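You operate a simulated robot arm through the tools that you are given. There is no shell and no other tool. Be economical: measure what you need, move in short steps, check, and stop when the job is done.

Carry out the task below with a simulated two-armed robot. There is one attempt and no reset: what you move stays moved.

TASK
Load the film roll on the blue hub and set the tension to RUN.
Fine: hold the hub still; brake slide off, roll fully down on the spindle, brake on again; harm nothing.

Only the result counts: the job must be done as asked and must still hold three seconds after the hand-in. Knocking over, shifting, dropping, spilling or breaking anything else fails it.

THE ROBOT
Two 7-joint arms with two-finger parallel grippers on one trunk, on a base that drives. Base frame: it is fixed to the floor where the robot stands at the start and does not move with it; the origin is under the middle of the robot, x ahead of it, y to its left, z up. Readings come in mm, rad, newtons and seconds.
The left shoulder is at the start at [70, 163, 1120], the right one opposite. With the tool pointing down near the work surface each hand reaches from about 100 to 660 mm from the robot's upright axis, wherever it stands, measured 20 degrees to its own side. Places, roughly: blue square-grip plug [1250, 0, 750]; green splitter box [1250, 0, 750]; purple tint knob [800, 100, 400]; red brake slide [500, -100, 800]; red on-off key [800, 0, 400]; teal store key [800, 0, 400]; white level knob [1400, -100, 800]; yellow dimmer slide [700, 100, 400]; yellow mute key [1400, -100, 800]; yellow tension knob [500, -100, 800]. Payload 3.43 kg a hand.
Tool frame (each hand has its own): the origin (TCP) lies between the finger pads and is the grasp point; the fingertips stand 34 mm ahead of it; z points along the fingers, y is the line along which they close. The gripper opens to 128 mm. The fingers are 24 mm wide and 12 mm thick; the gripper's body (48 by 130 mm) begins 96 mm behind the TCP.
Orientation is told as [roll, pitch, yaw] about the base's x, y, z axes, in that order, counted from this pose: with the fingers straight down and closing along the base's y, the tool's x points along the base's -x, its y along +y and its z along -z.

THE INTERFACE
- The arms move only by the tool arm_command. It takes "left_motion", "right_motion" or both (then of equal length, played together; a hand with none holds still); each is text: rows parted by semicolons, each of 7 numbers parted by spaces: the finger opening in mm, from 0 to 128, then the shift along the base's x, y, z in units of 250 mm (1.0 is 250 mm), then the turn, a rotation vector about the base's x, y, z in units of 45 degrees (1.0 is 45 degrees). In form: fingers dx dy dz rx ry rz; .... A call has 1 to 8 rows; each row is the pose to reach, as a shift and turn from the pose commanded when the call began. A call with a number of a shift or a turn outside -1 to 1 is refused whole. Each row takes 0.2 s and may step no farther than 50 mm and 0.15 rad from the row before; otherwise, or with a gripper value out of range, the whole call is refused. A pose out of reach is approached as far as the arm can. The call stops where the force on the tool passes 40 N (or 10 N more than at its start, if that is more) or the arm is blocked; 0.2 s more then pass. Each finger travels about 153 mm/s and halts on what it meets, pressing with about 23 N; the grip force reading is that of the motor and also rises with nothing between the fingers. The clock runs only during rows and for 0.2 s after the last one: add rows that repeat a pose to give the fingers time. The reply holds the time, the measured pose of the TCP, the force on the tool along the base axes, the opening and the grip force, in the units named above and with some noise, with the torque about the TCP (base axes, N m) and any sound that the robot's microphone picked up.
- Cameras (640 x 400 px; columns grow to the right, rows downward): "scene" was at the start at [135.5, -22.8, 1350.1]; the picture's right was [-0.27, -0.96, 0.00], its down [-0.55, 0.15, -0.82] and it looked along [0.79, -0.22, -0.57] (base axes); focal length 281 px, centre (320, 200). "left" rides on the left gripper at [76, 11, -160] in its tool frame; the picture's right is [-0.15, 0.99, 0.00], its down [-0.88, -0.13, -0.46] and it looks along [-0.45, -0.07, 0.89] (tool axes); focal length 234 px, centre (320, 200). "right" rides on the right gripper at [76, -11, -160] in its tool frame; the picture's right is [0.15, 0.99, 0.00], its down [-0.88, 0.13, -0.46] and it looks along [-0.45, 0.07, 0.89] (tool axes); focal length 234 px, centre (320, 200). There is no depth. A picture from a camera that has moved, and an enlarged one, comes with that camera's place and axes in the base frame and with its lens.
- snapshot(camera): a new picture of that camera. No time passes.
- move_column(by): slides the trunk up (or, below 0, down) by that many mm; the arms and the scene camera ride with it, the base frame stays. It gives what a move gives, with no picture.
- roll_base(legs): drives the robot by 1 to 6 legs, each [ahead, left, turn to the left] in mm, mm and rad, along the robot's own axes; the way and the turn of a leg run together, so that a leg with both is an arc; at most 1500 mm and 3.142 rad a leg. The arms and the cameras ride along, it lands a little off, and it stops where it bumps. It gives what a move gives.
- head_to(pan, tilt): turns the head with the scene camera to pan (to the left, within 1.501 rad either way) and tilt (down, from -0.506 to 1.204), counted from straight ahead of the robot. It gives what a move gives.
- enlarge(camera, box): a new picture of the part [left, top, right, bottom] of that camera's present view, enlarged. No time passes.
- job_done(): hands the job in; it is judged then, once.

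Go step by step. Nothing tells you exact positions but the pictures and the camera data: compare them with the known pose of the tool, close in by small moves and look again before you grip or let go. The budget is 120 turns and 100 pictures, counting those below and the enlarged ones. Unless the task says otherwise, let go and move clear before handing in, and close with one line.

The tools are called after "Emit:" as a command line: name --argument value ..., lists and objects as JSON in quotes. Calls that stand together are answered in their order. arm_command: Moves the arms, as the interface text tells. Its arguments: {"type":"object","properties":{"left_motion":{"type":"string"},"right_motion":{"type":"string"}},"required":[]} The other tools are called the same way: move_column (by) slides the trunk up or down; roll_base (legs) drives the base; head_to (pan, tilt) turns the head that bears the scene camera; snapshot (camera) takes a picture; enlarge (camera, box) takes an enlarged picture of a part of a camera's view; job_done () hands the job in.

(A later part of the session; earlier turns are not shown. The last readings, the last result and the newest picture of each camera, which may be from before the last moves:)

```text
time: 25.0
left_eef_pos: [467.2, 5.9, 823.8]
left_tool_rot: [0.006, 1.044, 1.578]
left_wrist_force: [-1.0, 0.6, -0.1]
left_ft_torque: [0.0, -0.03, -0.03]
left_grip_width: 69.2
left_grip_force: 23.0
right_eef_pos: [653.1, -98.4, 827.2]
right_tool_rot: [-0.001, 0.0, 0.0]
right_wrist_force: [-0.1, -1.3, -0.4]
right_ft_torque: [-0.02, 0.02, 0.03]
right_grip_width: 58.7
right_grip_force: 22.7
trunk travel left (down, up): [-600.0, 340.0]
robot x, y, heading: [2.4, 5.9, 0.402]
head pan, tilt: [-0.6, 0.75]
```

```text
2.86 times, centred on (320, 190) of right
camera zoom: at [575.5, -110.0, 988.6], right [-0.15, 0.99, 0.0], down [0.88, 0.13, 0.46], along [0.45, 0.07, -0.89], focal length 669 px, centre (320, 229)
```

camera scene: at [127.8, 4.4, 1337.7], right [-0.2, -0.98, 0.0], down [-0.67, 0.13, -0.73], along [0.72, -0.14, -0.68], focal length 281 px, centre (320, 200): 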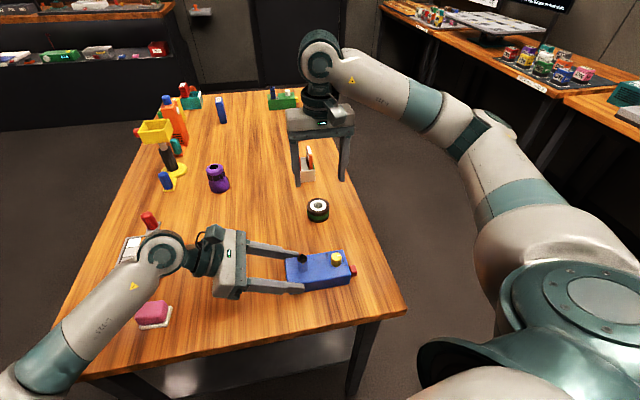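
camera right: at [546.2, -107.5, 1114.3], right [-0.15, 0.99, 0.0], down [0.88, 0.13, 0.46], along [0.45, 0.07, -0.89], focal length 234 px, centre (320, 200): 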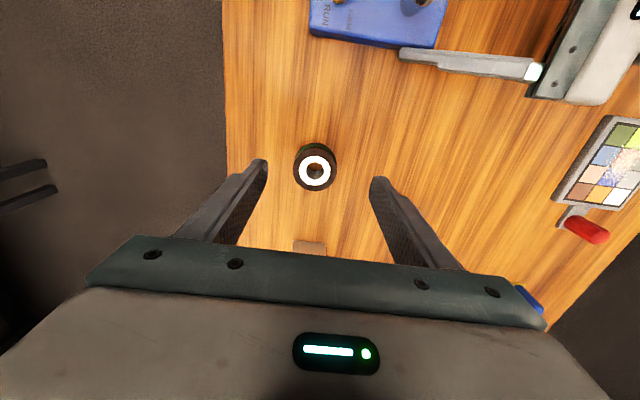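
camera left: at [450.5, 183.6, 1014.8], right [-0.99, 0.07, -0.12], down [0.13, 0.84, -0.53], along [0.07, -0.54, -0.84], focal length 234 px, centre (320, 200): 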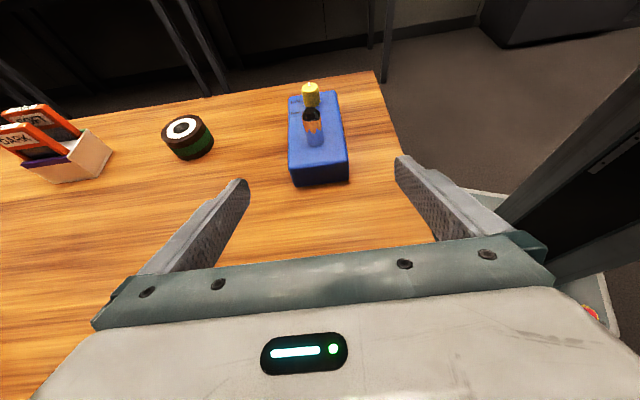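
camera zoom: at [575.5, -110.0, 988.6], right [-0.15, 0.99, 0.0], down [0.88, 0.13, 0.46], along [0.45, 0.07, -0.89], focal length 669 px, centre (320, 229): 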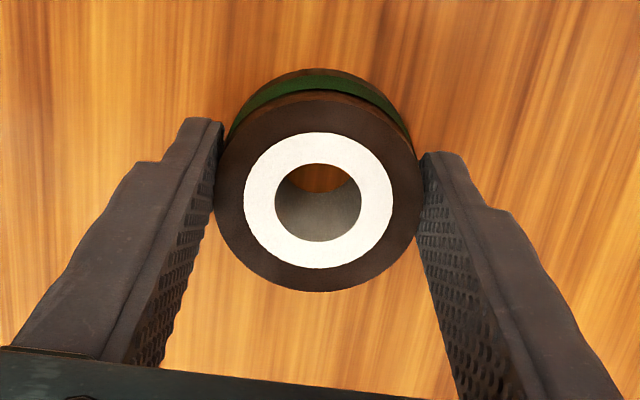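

Gripped at 58.7 mm. I'll lift straight up, then move toward the hub and stop short to measure the spindle with the right camera.

Emit:
arm_command --right_motion "30 0 0 0.1 0 0 0; 30 0 0 0.28 0 0 0; 30 0 0 0.45 0 0 0; 30 -0.11 0.09 0.45 0 0 0; 30 -0.22 0.18 0.45 0 0 0; 30 -0.312 0.284 0.45 0 0 0; 30 -0.312 0.284 0.45 0 0 0"

Emit:
snapshot --camera "right"

Emit:
snapshot --camera "scene"

```text
time: 26.6
left_eef_pos: [467.7, 6.3, 823.8]
left_tool_rot: [0.006, 1.044, 1.578]
left_wrist_force: [0.4, -0.9, -0.7]
left_ft_torque: [-0.1, -0.03, 0.01]
left_grip_width: 69.5
left_grip_force: 23.1
right_eef_pos: [573.8, -26.9, 940.1]
right_tool_rot: [-0.001, 0.0, 0.0]
right_wrist_force: [-0.7, -0.3, -1.0]
right_ft_torque: [0.0, 0.0, 0.02]
right_grip_width: 58.7
right_grip_force: 22.7
trunk travel left (down, up): [-600.0, 340.0]
robot x, y, heading: [3.0, 1.7, 0.396]
head pan, tilt: [-0.6, 0.75]
```

```text
62 pictures are left
camera right: at [497.8, -39.5, 1101.4], right [-0.15, 0.99, 0.0], down [0.88, 0.13, 0.46], along [0.45, 0.07, -0.89], focal length 234 px, centre (320, 200)
```

right: 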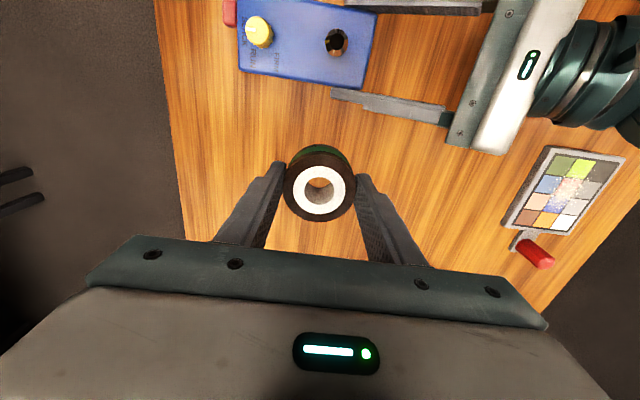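

```text
61 pictures are left
camera scene: at [127.9, 3.8, 1337.7], right [-0.2, -0.98, 0.0], down [-0.67, 0.13, -0.73], along [0.72, -0.14, -0.68], focal length 281 px, centre (320, 200)
```

scene: 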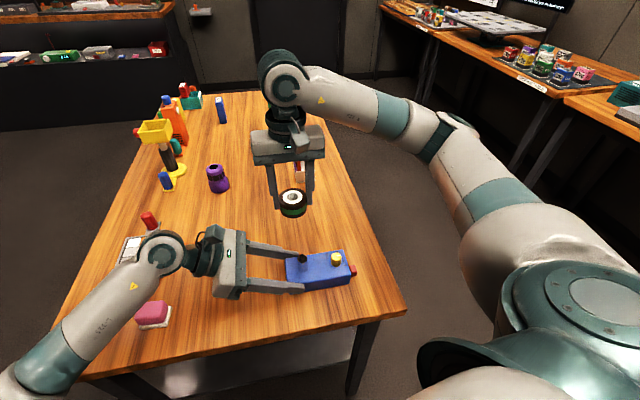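

Emit:
enlarge --camera "right" --box '[220, 0, 390, 100]'

Emit:
enlarge --camera "scene" --box '[270, 180, 360, 300]'

Emit:
enlarge --camera "left" --box '[220, 60, 420, 200]'

```text
3.76 times, centred on (305, 50) of right
camera zoom: at [497.8, -39.5, 1101.4], right [-0.15, 0.99, 0.0], down [0.88, 0.13, 0.46], along [0.45, 0.07, -0.89], focal length 882 px, centre (376, 765)
```

zoom: 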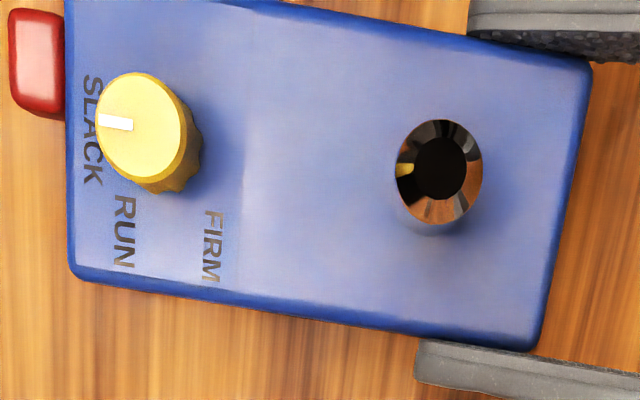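

```text
3.33 times, centred on (315, 240) of scene
camera zoom: at [127.9, 3.8, 1337.7], right [-0.2, -0.98, 0.0], down [-0.67, 0.13, -0.73], along [0.72, -0.14, -0.68], focal length 937 px, centre (337, 67)
```

zoom: 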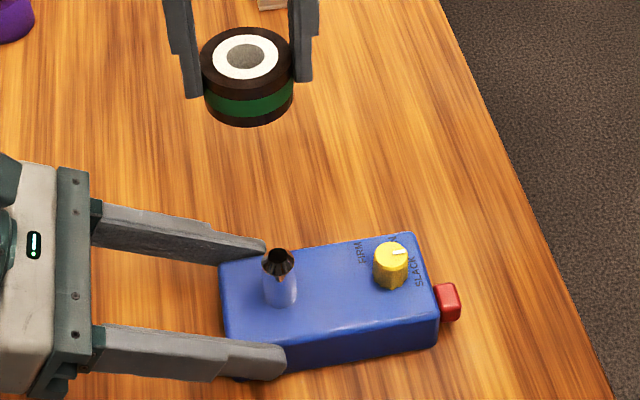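

```text
2.86 times, centred on (320, 130) of left
camera zoom: at [455.9, 106.3, 968.9], right [-0.99, 0.07, -0.12], down [0.13, 0.84, -0.53], along [0.07, -0.54, -0.84], focal length 669 px, centre (320, 400)
```

zoom: 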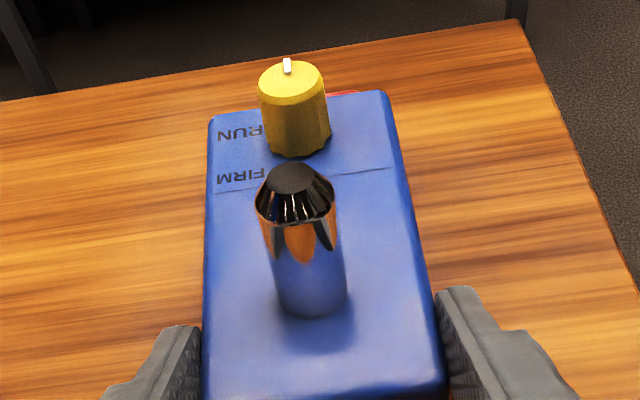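

Spindle first estimate is (466, -29). I'll take a second view from 50 mm nearer at the same height for accuracy.

Emit:
arm_command --right_motion "30 -0.1 0 0 0 0 0; 30 -0.2 0 0 0 0 0; 30 -0.2 0 0 0 0 0"

Emit:
enlarge --camera "right" --box '[260, 50, 400, 150]'

Emit:
enlarge --camera "right" --box '[240, 120, 400, 260]'

```text
time: 27.4
left_eef_pos: [467.3, 5.9, 823.3]
left_tool_rot: [0.007, 1.043, 1.578]
left_wrist_force: [0.5, -0.1, -0.8]
left_ft_torque: [-0.05, -0.04, -0.03]
left_grip_width: 69.2
left_grip_force: 22.7
right_eef_pos: [522.8, -28.4, 942.1]
right_tool_rot: [0.001, 0.0, -0.002]
right_wrist_force: [-0.9, -0.6, -0.8]
right_ft_torque: [-0.02, -0.02, 0.01]
right_grip_width: 59.2
right_grip_force: 23.1
trunk travel left (down, up): [-600.0, 340.0]
robot x, y, heading: [3.7, -2.4, 0.404]
head pan, tilt: [-0.6, 0.75]
```

```text
4.00 times, centred on (330, 100) of right
camera zoom: at [447.6, -39.5, 1101.2], right [-0.15, 0.99, 0.0], down [0.88, 0.13, 0.46], along [0.45, 0.07, -0.89], focal length 937 px, centre (280, 600)
```

zoom: 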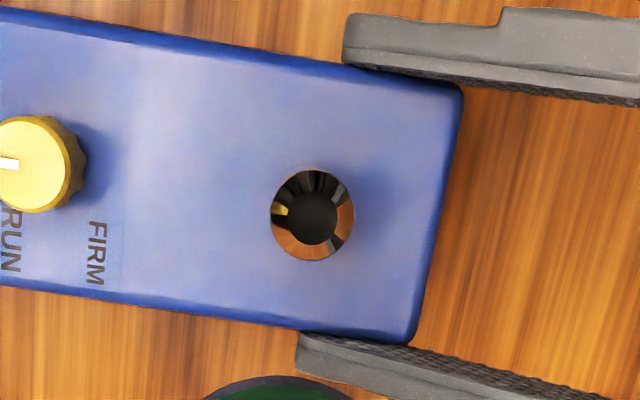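

```text
2.86 times, centred on (320, 190) of right
camera zoom: at [447.6, -39.5, 1101.2], right [-0.15, 0.99, 0.0], down [0.88, 0.13, 0.46], along [0.45, 0.07, -0.89], focal length 669 px, centre (320, 229)
```

zoom: 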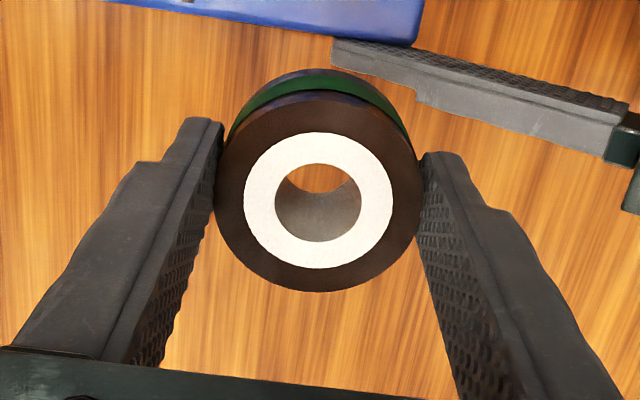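

Spindle is at (466.5, -29, top 863), and the hole sits at camera +(77.6, 11.0). I'll move over the spindle and lower until the roll is just above its tip.

Emit:
arm_command --right_motion "30 -0.12 -0.002 0 0 0 0; 30 -0.235 -0.0024 0 0 0 0; 30 -0.235 -0.0024 -0.06 0 0 0; 30 -0.235 -0.0024 -0.1 0 0 0; 30 -0.235 -0.0024 -0.1 0 0 0"

Emit:
enlarge --camera "right" --box '[240, 120, 400, 260]'

Emit:
enlarge --camera "left" --box '[220, 20, 420, 200]'

Emit:
enlarge --camera "scene" --box '[270, 210, 360, 300]'

```text
time: 28.6
left_eef_pos: [467.2, 7.1, 824.3]
left_tool_rot: [0.004, 1.043, 1.578]
left_wrist_force: [0.4, -0.4, -0.1]
left_ft_torque: [-0.01, -0.04, 0.02]
left_grip_width: 69.6
left_grip_force: 23.3
right_eef_pos: [464.4, -27.4, 915.9]
right_tool_rot: [0.0, 0.0, -0.002]
right_wrist_force: [0.9, -0.4, -1.1]
right_ft_torque: [-0.01, -0.01, 0.01]
right_grip_width: 58.8
right_grip_force: 23.2
trunk travel left (down, up): [-600.0, 340.0]
robot x, y, heading: [-0.5, 0.6, 0.406]
head pan, tilt: [-0.6, 0.75]
```

```text
2.86 times, centred on (320, 190) of right
camera zoom: at [389.4, -39.6, 1076.2], right [-0.15, 0.99, 0.0], down [0.88, 0.13, 0.46], along [0.45, 0.07, -0.89], focal length 669 px, centre (320, 229)
```

zoom: 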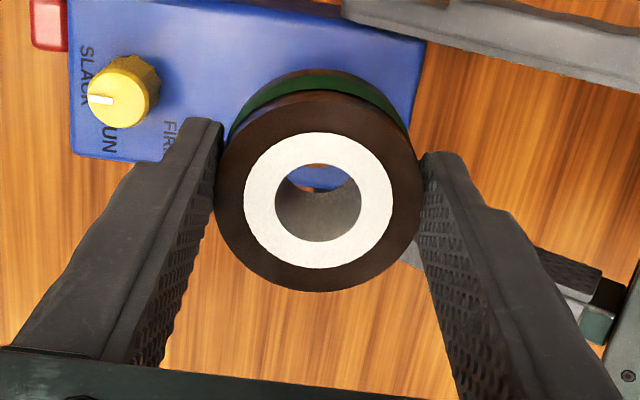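

```text
2.22 times, centred on (320, 110) of left
camera zoom: at [455.9, 106.7, 968.8], right [-0.99, 0.07, -0.12], down [0.13, 0.84, -0.53], along [0.07, -0.54, -0.84], focal length 520 px, centre (320, 400)
```

zoom: 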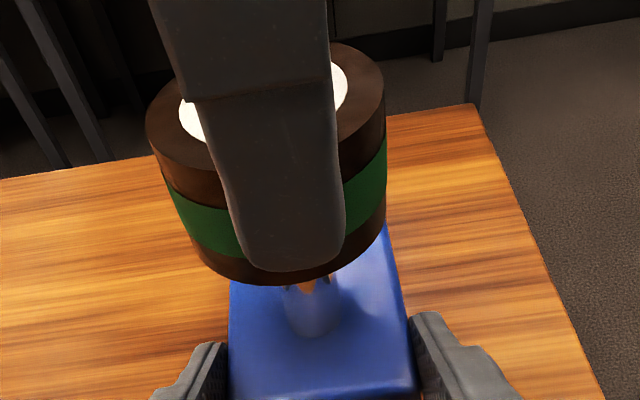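

```text
4.44 times, centred on (315, 255) of scene
camera zoom: at [127.9, 4.4, 1337.7], right [-0.2, -0.98, 0.0], down [-0.67, 0.13, -0.73], along [0.72, -0.14, -0.68], focal length 1249 px, centre (342, -44)
```

zoom: 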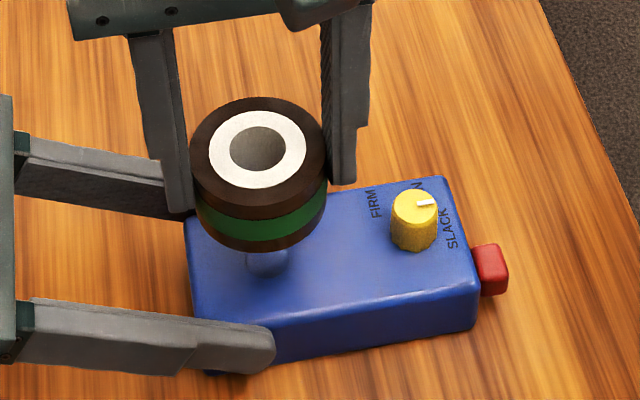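

Aligned to within about 0.5 mm. I'll trim and begin a slow descent.

Emit:
arm_command --right_motion "30 -0.002 -0.002 -0.024 0 0 0; 30 -0.002 -0.002 -0.04 0 0 0; 30 -0.002 -0.002 -0.056 0 0 0; 30 -0.002 -0.002 -0.072 0 0 0"

Emit:
enlarge --camera "right" --box '[240, 120, 400, 260]'

```text
time: 29.6
left_eef_pos: [466.6, 6.0, 823.3]
left_tool_rot: [0.005, 1.043, 1.579]
left_wrist_force: [-0.1, -0.6, -0.8]
left_ft_torque: [0.0, -0.05, -0.02]
left_grip_width: 68.9
left_grip_force: 23.3
right_eef_pos: [464.6, -27.3, 897.0]
right_tool_rot: [0.001, 0.001, 0.001]
right_wrist_force: [-0.2, -0.2, -0.6]
right_ft_torque: [-0.03, -0.02, 0.01]
right_grip_width: 58.8
right_grip_force: 23.1
trunk travel left (down, up): [-600.0, 340.0]
robot x, y, heading: [-1.2, 1.8, 0.4]
head pan, tilt: [-0.6, 0.75]
```

```text
2.86 times, centred on (320, 190) of right
camera zoom: at [388.8, -39.7, 1058.0], right [-0.15, 0.99, 0.0], down [0.88, 0.13, 0.46], along [0.45, 0.07, -0.89], focal length 669 px, centre (320, 229)
```

zoom: 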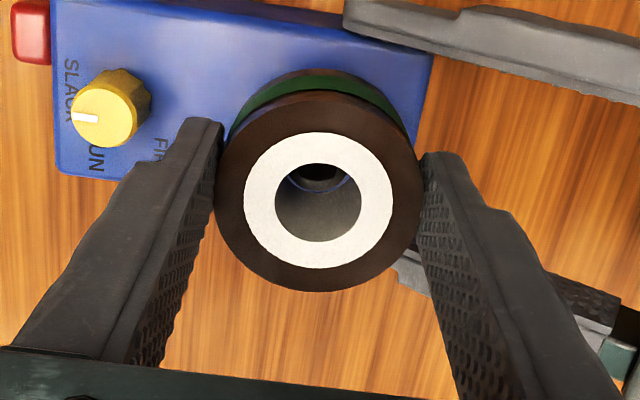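

Emit:
arm_command --right_motion "30 0 0 -0.012 0 0 0; 30 0 0 -0.024 0 0 0; 30 0 0 -0.036 0 0 0; 30 0 0 -0.048 0 0 0"

Emit:
enlarge --camera "right" --box '[240, 120, 400, 260]'

```text
time: 30.6
left_eef_pos: [467.3, 5.3, 823.7]
left_tool_rot: [0.006, 1.044, 1.577]
left_wrist_force: [-0.7, 0.1, 0.3]
left_ft_torque: [0.01, -0.03, -0.01]
left_grip_width: 69.8
left_grip_force: 23.0
right_eef_pos: [463.5, -28.6, 886.1]
right_tool_rot: [-0.001, -0.001, 0.004]
right_wrist_force: [-0.8, 0.0, -0.3]
right_ft_torque: [0.0, -0.02, -0.01]
right_grip_width: 58.8
right_grip_force: 23.3
trunk travel left (down, up): [-600.0, 340.0]
robot x, y, heading: [-5.2, 0.3, 0.4]
head pan, tilt: [-0.6, 0.75]
```

```text
2.86 times, centred on (320, 190) of right
camera zoom: at [389.0, -40.2, 1046.4], right [-0.15, 0.99, 0.0], down [0.88, 0.13, 0.46], along [0.45, 0.07, -0.89], focal length 669 px, centre (320, 229)
```

zoom: 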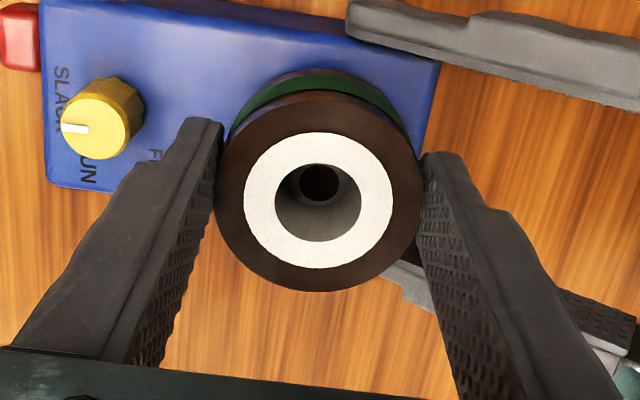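

The spindle tip is centred in the hole with no force. Continuing down.

Emit:
arm_command --right_motion "30 0 0 -0.016 0 0 0; 30 0 0 -0.032 0 0 0; 30 0 0 -0.048 0 0 0; 30 0 0 -0.064 0 0 0; 30 0 0 -0.076 0 0 0"

Emit:
enlarge --camera "scene" --box '[270, 220, 360, 300]'

Emit:
enlarge --camera "left" --box '[240, 80, 400, 200]'

```text
time: 31.8
left_eef_pos: [467.1, 7.4, 823.0]
left_tool_rot: [0.005, 1.044, 1.577]
left_wrist_force: [3.0, -2.9, -4.5]
left_ft_torque: [-0.33, -0.08, 0.41]
left_grip_width: 69.3
left_grip_force: 23.1
right_eef_pos: [465.7, -27.7, 867.4]
right_tool_rot: [0.002, -0.001, 0.002]
right_wrist_force: [-1.7, -0.3, 20.2]
right_ft_torque: [-0.24, 0.13, -0.02]
right_grip_width: 59.1
right_grip_force: 23.2
trunk travel left (down, up): [-600.0, 340.0]
robot x, y, heading: [-1.9, 0.9, 0.408]
head pan, tilt: [-0.6, 0.75]
```

```text
5.00 times, centred on (315, 260) of scene
camera zoom: at [127.0, 4.3, 1338.2], right [-0.2, -0.98, 0.0], down [-0.67, 0.13, -0.73], along [0.72, -0.14, -0.68], focal length 1405 px, centre (345, -100)
```

zoom: 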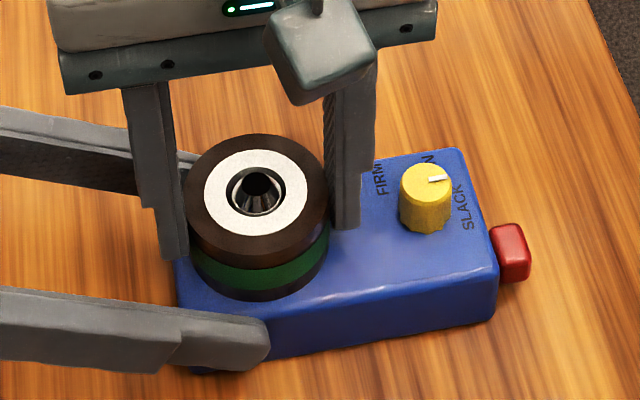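

```text
3.33 times, centred on (320, 140) of left
camera zoom: at [455.5, 106.7, 968.9], right [-0.99, 0.07, -0.12], down [0.13, 0.84, -0.53], along [0.07, -0.54, -0.84], focal length 781 px, centre (320, 400)
```

zoom: 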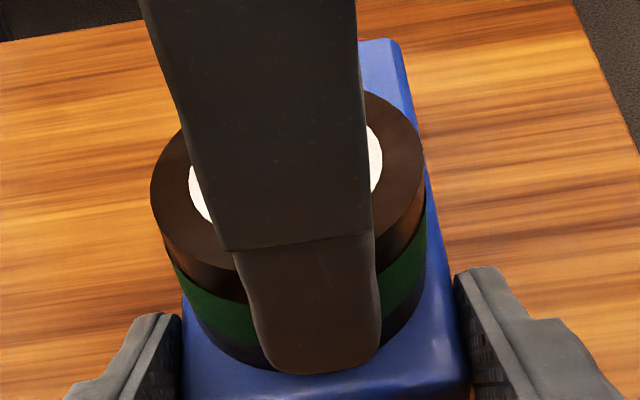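

The roll touches bottom (20 N) with the spindle tip showing in its hole. I'll relieve the push, open slightly and lift.

Emit:
arm_command --right_motion "56 0 0 0.006 0 0 0; 64 0 0 0.006 0 0 0; 74 0 0 0.006 0 0 0; 74 0 0 0.006 0 0 0; 74 0 0 0.12 0 0 0; 74 0 0 0.28 0 0 0; 74 0.16 0 0.36 0 0 0; 74 0.32 0 0.36 0 0 0"

Emit:
enlarge --camera "scene" --box '[270, 220, 360, 300]'

Emit:
enlarge --camera "left" --box '[240, 80, 400, 200]'

Emit:
enlarge --camera "right" --box '[220, 0, 420, 140]'

```text
time: 33.6
left_eef_pos: [467.6, 6.5, 821.5]
left_tool_rot: [0.005, 1.045, 1.579]
left_wrist_force: [0.1, -0.7, -0.3]
left_ft_torque: [0.13, -0.04, -0.02]
left_grip_width: 69.4
left_grip_force: 23.4
right_eef_pos: [545.9, -28.4, 956.7]
right_tool_rot: [0.001, 0.0, 0.002]
right_wrist_force: [0.4, -0.5, -0.5]
right_ft_torque: [0.0, 0.01, -0.02]
right_grip_width: 73.9
right_grip_force: 0.1
trunk travel left (down, up): [-600.0, 340.0]
robot x, y, heading: [-0.6, -4.7, 0.404]
head pan, tilt: [-0.6, 0.75]
```

```text
5.00 times, centred on (315, 260) of scene
camera zoom: at [128.3, 4.5, 1337.7], right [-0.2, -0.98, 0.0], down [-0.67, 0.13, -0.73], along [0.72, -0.14, -0.68], focal length 1405 px, centre (345, -100)
```

zoom: 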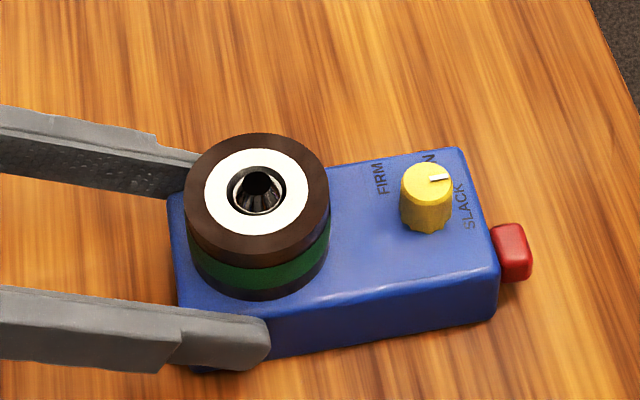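

```text
3.33 times, centred on (320, 140) of left
camera zoom: at [456.1, 106.7, 968.8], right [-0.99, 0.07, -0.12], down [0.13, 0.84, -0.53], along [0.07, -0.54, -0.84], focal length 781 px, centre (320, 400)
```

zoom: 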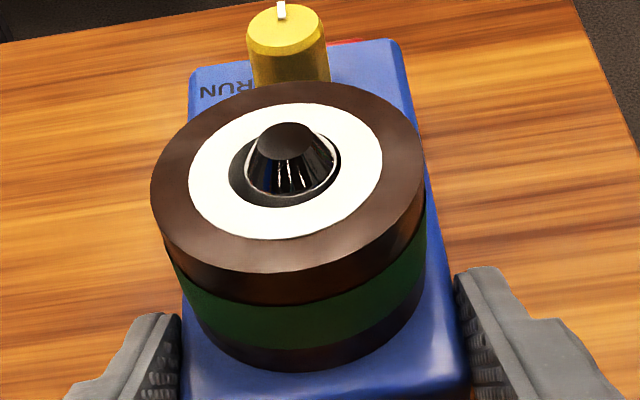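

```text
2.86 times, centred on (320, 70) of right
camera zoom: at [469.9, -39.7, 1117.7], right [-0.15, 0.99, 0.0], down [0.88, 0.13, 0.46], along [0.45, 0.07, -0.89], focal length 669 px, centre (320, 571)
```

zoom: 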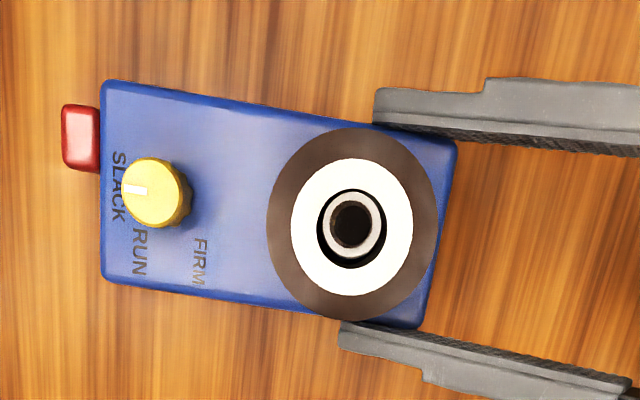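

The roll is seated. Now to put the brake back on: closed right fingers go to the -x side of the slide.

Emit:
arm_command --right_motion "50 -0.131 -0.113 0 0 0 0; 25 -0.262 -0.226 0 0 0 0; 0 -0.393 -0.339 0 0 0 0; 0 -0.524 -0.452 0 0 0 0; 0 -0.524 -0.452 -0.16 0 0 0; 0 -0.524 -0.452 -0.33 0 0 0; 0 -0.524 -0.452 -0.49 0 0 0; 0 -0.524 -0.452 -0.49 0 0 0"

Emit:
enlarge --camera "right" --box '[250, 60, 430, 240]'

Emit:
enlarge --camera "scene" --box '[275, 230, 395, 310]'

```text
time: 35.2
left_eef_pos: [465.6, 5.3, 823.1]
left_tool_rot: [0.005, 1.042, 1.575]
left_wrist_force: [0.4, 0.5, -1.0]
left_ft_torque: [-0.36, 0.2, -0.06]
left_grip_width: 69.5
left_grip_force: 23.6
right_eef_pos: [461.1, -131.2, 854.6]
right_tool_rot: [0.006, -0.007, 0.005]
right_wrist_force: [-8.5, -5.2, 27.3]
right_ft_torque: [0.01, 0.34, 0.05]
right_grip_width: 0.0
right_grip_force: 23.4
right hand out of reach, approached as far as the arm can: row 3, 4, 5, 6, 7
trunk travel left (down, up): [-600.0, 340.0]
robot x, y, heading: [-0.3, -3.4, 0.407]
head pan, tilt: [-0.6, 0.75]
stopped in row 7 (right hand): the force on the tool passed its limit at 142 N (the readings are from after the stop); the commanded pose is now the measured one
```

```text
2.22 times, centred on (340, 150) of right
camera zoom: at [383.8, -144.8, 1013.5], right [-0.15, 0.99, 0.0], down [0.88, 0.13, 0.46], along [0.46, 0.07, -0.89], focal length 520 px, centre (276, 311)
```

zoom: 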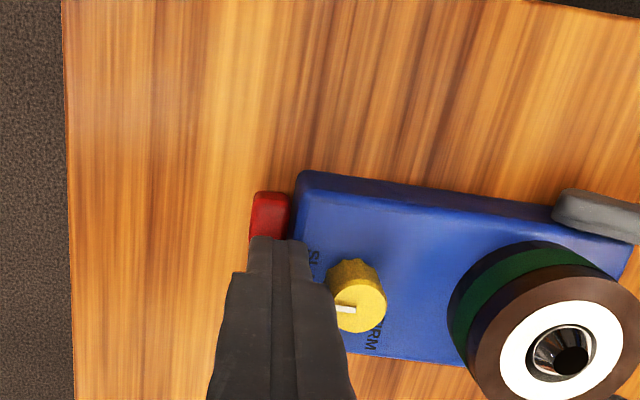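

```text
5.00 times, centred on (335, 270) of scene
camera zoom: at [125.4, 4.2, 1338.4], right [-0.2, -0.98, 0.0], down [-0.67, 0.13, -0.73], along [0.72, -0.14, -0.68], focal length 1405 px, centre (245, -150)
```

zoom: 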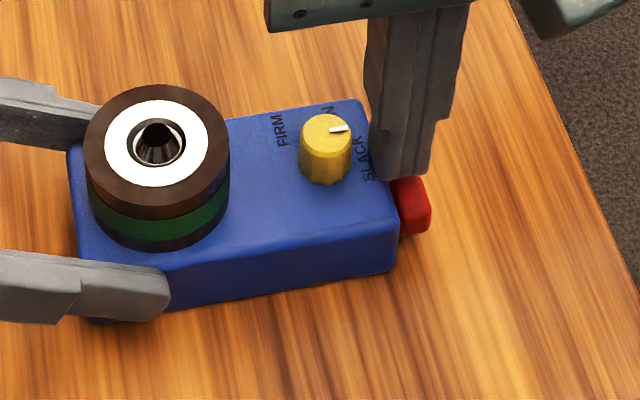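

That target was too close for the right arm: the hand stalled near x≈461 and its tip pressed on the hub's edge. I'll lift right away and check for damage.

Emit:
arm_command --right_motion "0 0 0 0.1 0 0 0; 0 0.1 0 0.25 0 0 0; 0 0.2 -0.02 0.38 0 0 0; 0 0.2 -0.02 0.38 0 0 0"

Emit:
enlarge --camera "right" --box '[240, 20, 460, 160]'

Emit:
enlarge --camera "scene" --box '[270, 220, 390, 310]'

```text
time: 36.2
left_eef_pos: [466.8, 6.7, 823.9]
left_tool_rot: [0.003, 1.043, 1.575]
left_wrist_force: [0.6, -1.5, 8.6]
left_ft_torque: [-0.61, 0.04, -0.08]
left_grip_width: 69.5
left_grip_force: 23.3
right_eef_pos: [513.6, -137.9, 945.9]
right_tool_rot: [0.003, -0.006, 0.003]
right_wrist_force: [0.5, -0.1, -0.3]
right_ft_torque: [0.01, 0.04, -0.01]
right_grip_width: 0.0
right_grip_force: 23.0
trunk travel left (down, up): [-600.0, 340.0]
robot x, y, heading: [-1.2, 1.9, 0.405]
head pan, tilt: [-0.6, 0.75]
```

```text
2.86 times, centred on (350, 90) of right
camera zoom: at [436.4, -150.4, 1106.6], right [-0.15, 0.99, 0.0], down [0.88, 0.13, 0.46], along [0.45, 0.07, -0.89], focal length 669 px, centre (234, 514)
```

zoom: 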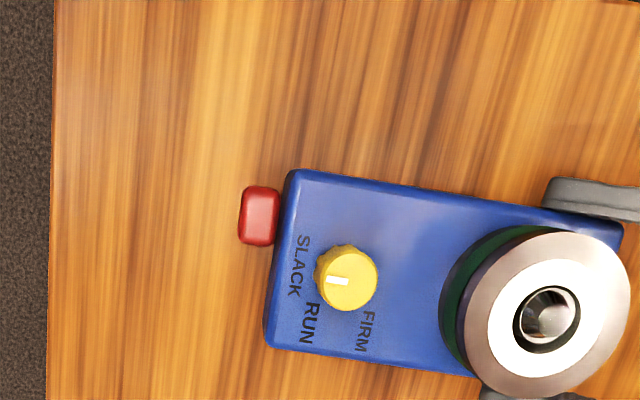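

```text
4.44 times, centred on (330, 265) of scene
camera zoom: at [127.3, 4.2, 1337.9], right [-0.2, -0.98, 0.0], down [-0.67, 0.13, -0.73], along [0.72, -0.14, -0.68], focal length 1249 px, centre (276, -89)
```

zoom: 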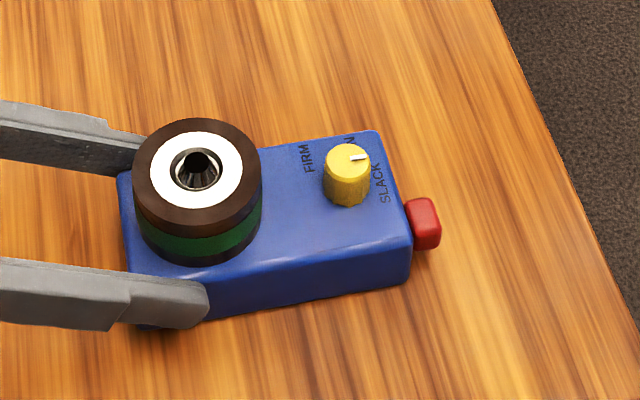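

Nothing has visibly shifted. I'll turn the right hand to yaw 90° so the near finger of the open gripper can push the slide toward +x from a reachable pose.

Emit:
arm_command --right_motion "0 0 0 0 0 0 0.166; 0 0 0 0 0 0 0.333; 0 0 0 0 0 0 0.5; 0 0 0 0 0 0 0.667; 0 0 0 0 0 0 0.833; 0 0 0 0 0 0 1.0"

Emit:
arm_command --right_motion "10 0 0 0 0 0 0.166; 20 0 0 0 0 0 0.333; 40 0 0 0 0 0 0.5; 60 0 0 0 0 0 0.667; 80 0 0 0 0 0 0.833; 84 0 0 0 0 0 0.994; 84 0 0 0 0 0 0.994"

Emit:
snapshot --camera "right"

```text
time: 37.6
left_eef_pos: [467.5, 6.0, 825.1]
left_tool_rot: [0.004, 1.044, 1.575]
left_wrist_force: [2.8, -1.5, 14.3]
left_ft_torque: [-0.28, -0.07, 0.1]
left_grip_width: 69.6
left_grip_force: 23.3
right_eef_pos: [510.8, -137.0, 947.5]
right_tool_rot: [0.005, -0.005, 0.79]
right_wrist_force: [0.9, 0.1, -0.1]
right_ft_torque: [0.01, 0.0, 0.01]
right_grip_width: 0.0
right_grip_force: 23.3
trunk travel left (down, up): [-600.0, 340.0]
robot x, y, heading: [-3.3, 1.3, 0.403]
head pan, tilt: [-0.6, 0.75]
```

```text
time: 39.2
left_eef_pos: [466.8, 7.0, 823.1]
left_tool_rot: [0.005, 1.044, 1.575]
left_wrist_force: [2.7, -2.0, 15.9]
left_ft_torque: [0.14, -0.16, 0.01]
left_grip_width: 69.5
left_grip_force: 22.6
right_eef_pos: [510.5, -124.6, 946.5]
right_tool_rot: [0.004, -0.006, 1.506]
right_wrist_force: [0.4, 0.9, 0.0]
right_ft_torque: [0.01, 0.01, 0.02]
right_grip_width: 84.0
right_grip_force: 0.1
right hand out of reach, approached as far as the arm can: row 6, 7
trunk travel left (down, up): [-600.0, 340.0]
robot x, y, heading: [5.1, 0.3, 0.401]
head pan, tilt: [-0.6, 0.75]
```

```text
41 pictures are left
camera right: at [517.6, -202.6, 1107.1], right [-1.0, -0.08, 0.0], down [-0.07, 0.88, 0.46], along [-0.04, 0.46, -0.89], focal length 234 px, centre (320, 200)
```

right: 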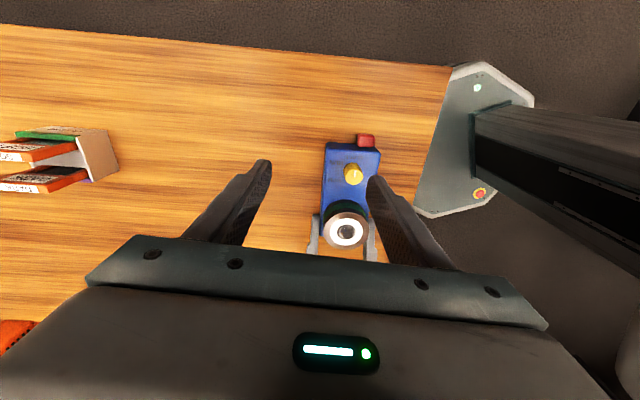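

Yaw 90° is at the right arm's limit, but about 1.2 rad suffices with a wider opening. I'll ease the yaw back, open to 110 and position above the slide's -x side. The left wrist carries about 15 N upward, so I'll also raise it slightly.

Emit:
arm_command --right_motion "90 -0.03 -0.03 0 0 0 -0.16; 100 -0.06 -0.06 0 0 0 -0.32; 110 -0.11 -0.096 0 0 0 -0.47; 110 -0.11 -0.096 0 0 0 -0.47"

Emit:
snapshot --camera "right"

```text
time: 40.2
left_eef_pos: [466.1, 6.4, 822.8]
left_tool_rot: [0.004, 1.044, 1.577]
left_wrist_force: [1.0, 0.1, 15.5]
left_ft_torque: [-0.14, -0.09, 0.04]
left_grip_width: 69.4
left_grip_force: 23.2
right_eef_pos: [482.4, -148.5, 947.4]
right_tool_rot: [0.005, -0.006, 1.135]
right_wrist_force: [-0.2, 0.2, 0.0]
right_ft_torque: [0.0, -0.01, -0.05]
right_grip_width: 110.0
right_grip_force: 0.0
trunk travel left (down, up): [-600.0, 340.0]
robot x, y, heading: [5.4, -0.5, 0.402]
head pan, tilt: [-0.6, 0.75]
```

```text
40 pictures are left
camera right: at [461.3, -223.7, 1107.1], right [-0.96, 0.28, 0.0], down [0.25, 0.85, 0.46], along [0.13, 0.44, -0.89], focal length 234 px, centre (320, 200)
```

right: 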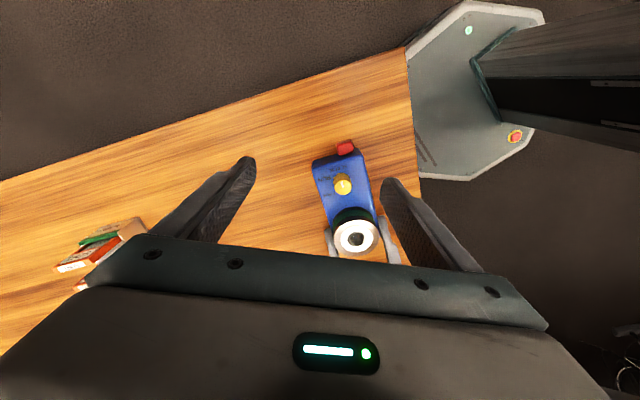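

Emit:
arm_command --right_motion "110 -0.02 -0.07 0 0 0 0; 110 -0.02 -0.07 -0.16 0 0 0; 110 -0.02 -0.07 -0.3 0 0 0; 110 -0.02 -0.07 -0.3 0 0 0"

Emit:
enlarge --camera "right" --box '[270, 100, 450, 240]'

Emit:
enlarge --camera "scene" --box '[270, 220, 390, 310]'

```text
time: 41.2
left_eef_pos: [466.8, 6.3, 822.9]
left_tool_rot: [0.004, 1.043, 1.576]
left_wrist_force: [-0.4, 0.3, 12.6]
left_ft_torque: [-0.15, -0.03, -0.05]
left_grip_width: 69.3
left_grip_force: 22.8
right_eef_pos: [479.5, -167.1, 871.9]
right_tool_rot: [0.003, -0.006, 1.137]
right_wrist_force: [-0.2, -0.1, 0.2]
right_ft_torque: [-0.04, 0.0, -0.01]
right_grip_width: 110.0
right_grip_force: 0.1
trunk travel left (down, up): [-600.0, 340.0]
robot x, y, heading: [-0.3, 3.3, 0.404]
head pan, tilt: [-0.6, 0.75]
```

```text
2.86 times, centred on (360, 170) of right
camera zoom: at [457.0, -240.7, 1032.4], right [-0.96, 0.28, 0.0], down [0.25, 0.85, 0.46], along [0.13, 0.44, -0.89], focal length 669 px, centre (206, 286)
```

zoom: 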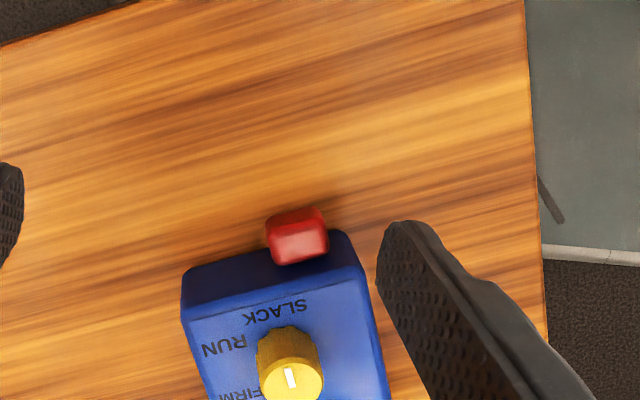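

```text
4.44 times, centred on (330, 265) of scene
camera zoom: at [126.7, 4.4, 1337.9], right [-0.2, -0.98, 0.0], down [-0.67, 0.13, -0.73], along [0.72, -0.14, -0.68], focal length 1249 px, centre (276, -89)
```

zoom: 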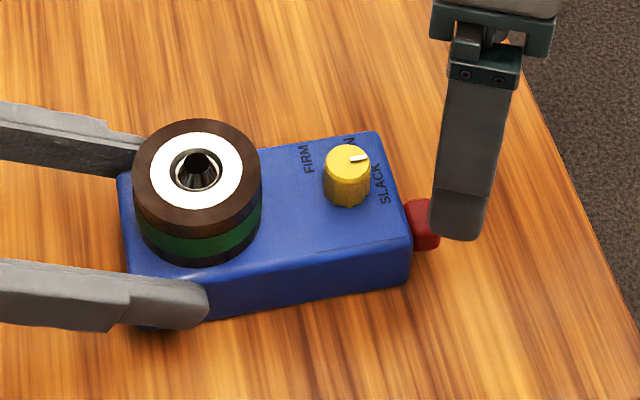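

The near finger is on the -x side of the slide with about 7 mm of gap. I'll lower it, then look.

Emit:
arm_command --right_motion "110 0 0 -0.08 0 0 0; 110 0 0 -0.148 0 0 0; 110 0 0 -0.148 0 0 0"

Emit:
enlarge --camera "right" --box '[270, 100, 450, 240]'

```text
time: 42.0
left_eef_pos: [466.9, 6.3, 822.3]
left_tool_rot: [0.005, 1.041, 1.575]
left_wrist_force: [-1.4, 0.8, 11.9]
left_ft_torque: [-0.1, 0.0, -0.1]
left_grip_width: 69.5
left_grip_force: 22.9
right_eef_pos: [478.3, -166.6, 835.7]
right_tool_rot: [0.003, -0.005, 1.136]
right_wrist_force: [-0.2, 0.1, -0.9]
right_ft_torque: [-0.03, 0.0, -0.01]
right_grip_width: 109.8
right_grip_force: 0.2
trunk travel left (down, up): [-600.0, 340.0]
robot x, y, heading: [-0.5, -0.4, 0.405]
head pan, tilt: [-0.6, 0.75]
```

```text
2.86 times, centred on (360, 170) of right
camera zoom: at [457.0, -241.1, 995.5], right [-0.96, 0.28, 0.0], down [0.25, 0.85, 0.46], along [0.13, 0.44, -0.89], focal length 669 px, centre (206, 286)
```

zoom: 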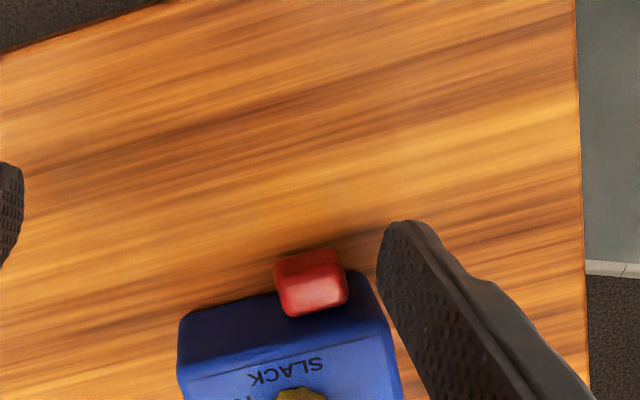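

Emit:
arm_command --right_motion "110 0.024 0 0 0 0 0; 110 0.048 0 0 0 0 0; 110 0.068 0 0 0 0 0; 110 0.088 0 0 0 0 0; 110 0.108 0 0 0 0 0; 110 0.128 0 0 0 0 0"

Emit:
enlarge --camera "right" --box '[270, 100, 450, 240]'

```text
time: 43.4
left_eef_pos: [465.6, 5.8, 823.2]
left_tool_rot: [0.002, 1.041, 1.576]
left_wrist_force: [-1.7, -0.6, 9.0]
left_ft_torque: [-0.11, 0.04, -0.12]
left_grip_width: 69.5
left_grip_force: 22.7
right_eef_pos: [511.4, -165.7, 836.4]
right_tool_rot: [0.006, -0.004, 1.137]
right_wrist_force: [0.8, -0.7, -0.1]
right_ft_torque: [-0.02, -0.02, 0.01]
right_grip_width: 110.0
right_grip_force: 0.0
trunk travel left (down, up): [-600.0, 340.0]
robot x, y, heading: [3.9, 1.8, 0.398]
head pan, tilt: [-0.6, 0.75]
```

```text
2.86 times, centred on (360, 170) of right
camera zoom: at [489.6, -241.0, 995.6], right [-0.96, 0.28, 0.0], down [0.25, 0.85, 0.46], along [0.13, 0.44, -0.89], focal length 669 px, centre (206, 286)
```

zoom: 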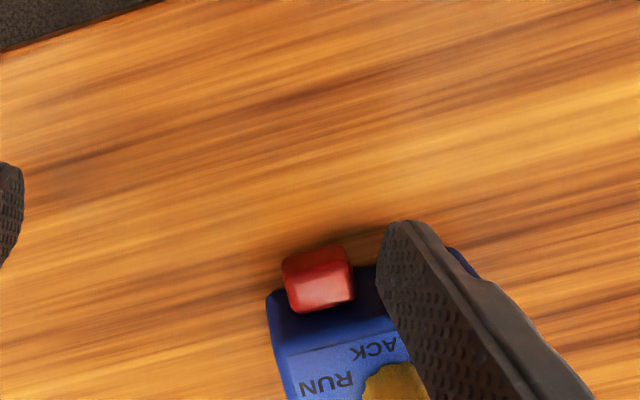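

Emit:
arm_command --right_motion "110 0.012 0 0 0 0 0; 110 0.02 0 0 0 0 0; 110 0.028 0 0 0 0 0"

Emit:
enlarge --camera "right" --box '[270, 100, 450, 240]'

```text
time: 44.2
left_eef_pos: [467.4, 7.7, 822.7]
left_tool_rot: [0.001, 1.042, 1.578]
left_wrist_force: [-1.8, -0.5, 8.4]
left_ft_torque: [-0.14, -0.02, 0.09]
left_grip_width: 69.6
left_grip_force: 23.2
right_eef_pos: [517.4, -165.6, 834.6]
right_tool_rot: [0.004, -0.006, 1.136]
right_wrist_force: [-2.3, -0.6, 1.0]
right_ft_torque: [-0.02, 0.09, 0.07]
right_grip_width: 111.1
right_grip_force: 0.4
trunk travel left (down, up): [-600.0, 340.0]
robot x, y, heading: [7.7, 2.3, 0.405]
head pan, tilt: [-0.6, 0.75]
```

```text
2.86 times, centred on (360, 170) of right
camera zoom: at [495.8, -241.1, 995.4], right [-0.96, 0.28, 0.0], down [0.25, 0.85, 0.46], along [0.13, 0.44, -0.89], focal length 669 px, centre (206, 286)
```

zoom: 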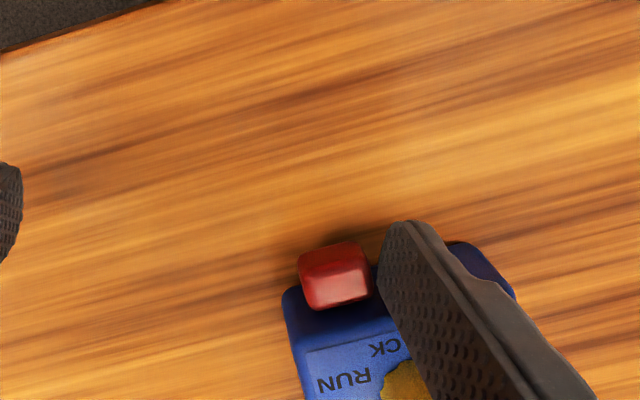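

The slide snapped fully to its +x end and is pressing on its stop. I'll back off and lift.

Emit:
arm_command --right_motion "110 -0.03 0 0 0 0 0; 110 -0.03 0 0.16 0 0 0; 110 -0.03 0 0.32 0 0 0; 110 0.0 0.03 0.44 0 0 0"

Emit:
enlarge --camera "scene" --box '[270, 220, 390, 310]'

Emit:
enlarge --camera "right" --box '[250, 90, 450, 240]'

```text
time: 45.2
left_eef_pos: [467.6, 7.3, 824.4]
left_tool_rot: [0.004, 1.044, 1.576]
left_wrist_force: [-1.6, 1.0, 7.7]
left_ft_torque: [0.21, 0.03, -0.08]
left_grip_width: 69.6
left_grip_force: 23.1
right_eef_pos: [516.2, -158.4, 945.4]
right_tool_rot: [0.004, -0.003, 1.134]
right_wrist_force: [0.9, 0.1, -0.6]
right_ft_torque: [0.03, 0.02, 0.01]
right_grip_width: 109.7
right_grip_force: 0.1
trunk travel left (down, up): [-600.0, 340.0]
robot x, y, heading: [3.5, 0.6, 0.399]
head pan, tilt: [-0.6, 0.75]
```

```text
4.44 times, centred on (330, 265) of scene
camera zoom: at [127.1, 4.7, 1337.8], right [-0.2, -0.98, 0.0], down [-0.67, 0.13, -0.73], along [0.72, -0.14, -0.68], focal length 1249 px, centre (276, -89)
```

zoom: 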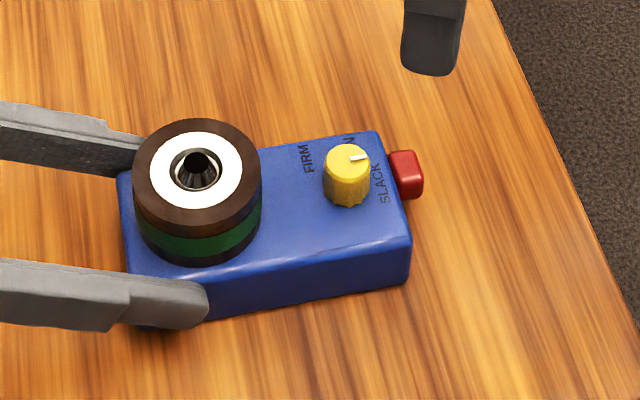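

```text
2.67 times, centred on (350, 165) of right
camera zoom: at [495.7, -232.7, 1105.3], right [-0.96, 0.28, 0.0], down [0.25, 0.85, 0.46], along [0.13, 0.44, -0.89], focal length 624 px, centre (240, 293)
```

zoom: 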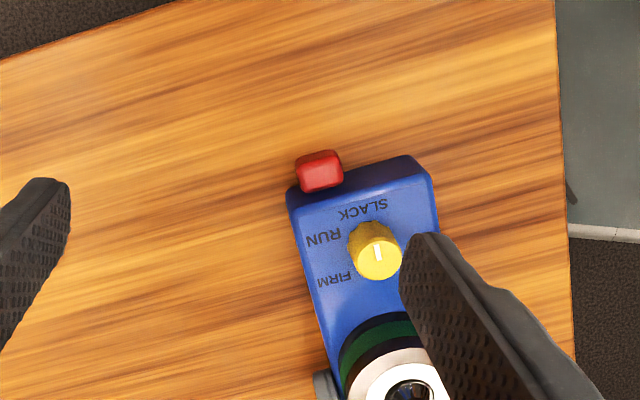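

The brake is back on. From the label geometry, SLACK is at -90°, RUN at -30° and FIRM at +30° around the knob at (466, -99), so it needs +60° counterclockwise. I'll bring the right hand above the knob at yaw 0.

Emit:
arm_command --right_motion "90 0 0 0 0 0 -0.18; 70 0 0 0 0 0 -0.36; 50 0 0 0 0 0 -0.54; 40 0 0 0 0 0 -0.72; 36 0 0 0 0 0 -0.9"

Emit:
arm_command --right_motion "36 0 0.1 0 0 0 -0.18; 36 -0.1 0.2 0 0 0 -0.36; 36 -0.2 0.238 0 0 0 -0.544; 36 -0.2 0.238 0 0 0 -0.544"

Emit:
enlarge --camera "right" --box '[240, 100, 400, 220]'

```text
time: 46.4
left_eef_pos: [466.9, 7.0, 822.9]
left_tool_rot: [0.006, 1.043, 1.578]
left_wrist_force: [-0.9, 0.3, 6.8]
left_ft_torque: [-0.03, -0.06, -0.01]
left_grip_width: 69.6
left_grip_force: 23.4
right_eef_pos: [517.5, -158.5, 944.3]
right_tool_rot: [0.003, -0.004, 0.427]
right_wrist_force: [-0.4, -0.5, -0.9]
right_ft_torque: [-0.01, -0.01, 0.01]
right_grip_width: 36.1
right_grip_force: 0.0
trunk travel left (down, up): [-600.0, 340.0]
robot x, y, heading: [-5.0, -0.2, 0.404]
head pan, tilt: [-0.6, 0.75]
```

```text
time: 47.4
left_eef_pos: [468.0, 6.0, 823.1]
left_tool_rot: [0.006, 1.044, 1.578]
left_wrist_force: [0.1, -0.3, 6.5]
left_ft_torque: [0.05, -0.05, -0.03]
left_grip_width: 69.6
left_grip_force: 23.2
right_eef_pos: [467.3, -100.2, 944.6]
right_tool_rot: [0.003, -0.005, -0.001]
right_wrist_force: [0.4, -0.2, 0.3]
right_ft_torque: [-0.01, 0.01, -0.01]
right_grip_width: 35.7
right_grip_force: 0.0
trunk travel left (down, up): [-600.0, 340.0]
robot x, y, heading: [-1.7, 0.6, 0.401]
head pan, tilt: [-0.6, 0.75]
```

```text
3.33 times, centred on (320, 160) of right
camera zoom: at [390.5, -111.9, 1105.1], right [-0.15, 0.99, 0.0], down [0.88, 0.13, 0.46], along [0.46, 0.07, -0.89], focal length 781 px, centre (320, 333)
```

zoom: 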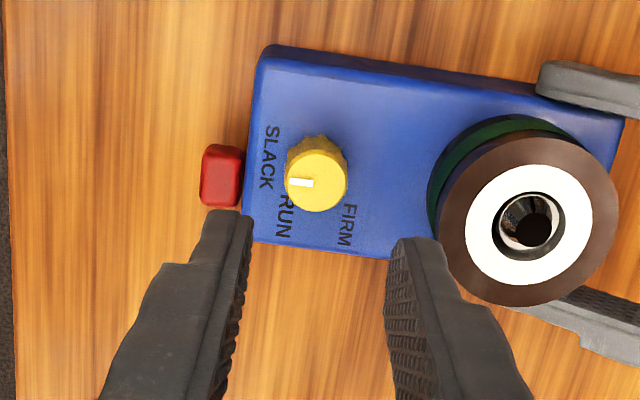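

Reach is fine here. I'll lower to just above the knob and check centring between the fingers.

Emit:
arm_command --right_motion "36 0 0 -0.12 0 0 0; 36 0 0 -0.236 0 0 0; 36 0 0 -0.236 0 0 0"

Emit:
enlarge --camera "right" --box '[250, 120, 390, 220]'

Emit:
enlarge --camera "scene" --box '[290, 220, 380, 290]'

```text
time: 48.2
left_eef_pos: [466.3, 7.1, 823.3]
left_tool_rot: [0.005, 1.043, 1.579]
left_wrist_force: [-1.0, 0.0, 6.5]
left_ft_torque: [-0.04, -0.07, -0.01]
left_grip_width: 69.5
left_grip_force: 23.3
right_eef_pos: [467.1, -100.1, 884.9]
right_tool_rot: [0.006, -0.005, 0.001]
right_wrist_force: [-0.1, -0.3, 0.3]
right_ft_torque: [-0.03, 0.01, 0.01]
right_grip_width: 36.1
right_grip_force: 0.2
trunk travel left (down, up): [-600.0, 340.0]
robot x, y, heading: [-0.1, 1.6, 0.399]
head pan, tilt: [-0.6, 0.75]
```

```text
4.00 times, centred on (320, 170) of right
camera zoom: at [390.7, -112.6, 1046.1], right [-0.15, 0.99, 0.0], down [0.88, 0.13, 0.46], along [0.46, 0.07, -0.89], focal length 937 px, centre (320, 320)
```

zoom: 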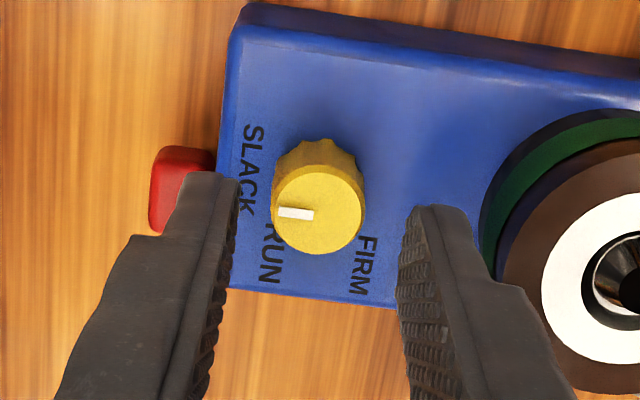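

```text
5.71 times, centred on (335, 255) of scene
camera zoom: at [127.3, 4.3, 1337.8], right [-0.2, -0.98, 0.0], down [-0.67, 0.13, -0.73], along [0.72, -0.14, -0.68], focal length 1606 px, centre (234, -114)
```

zoom: 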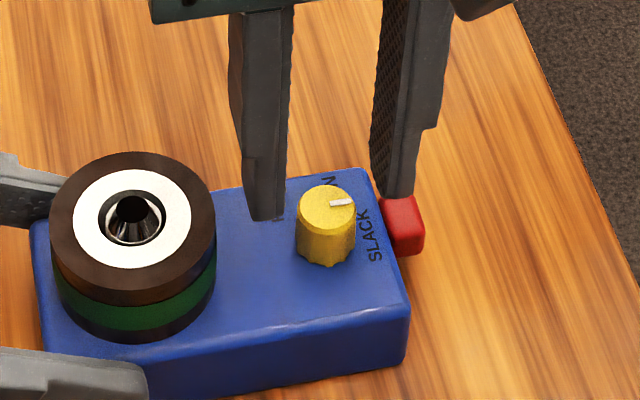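

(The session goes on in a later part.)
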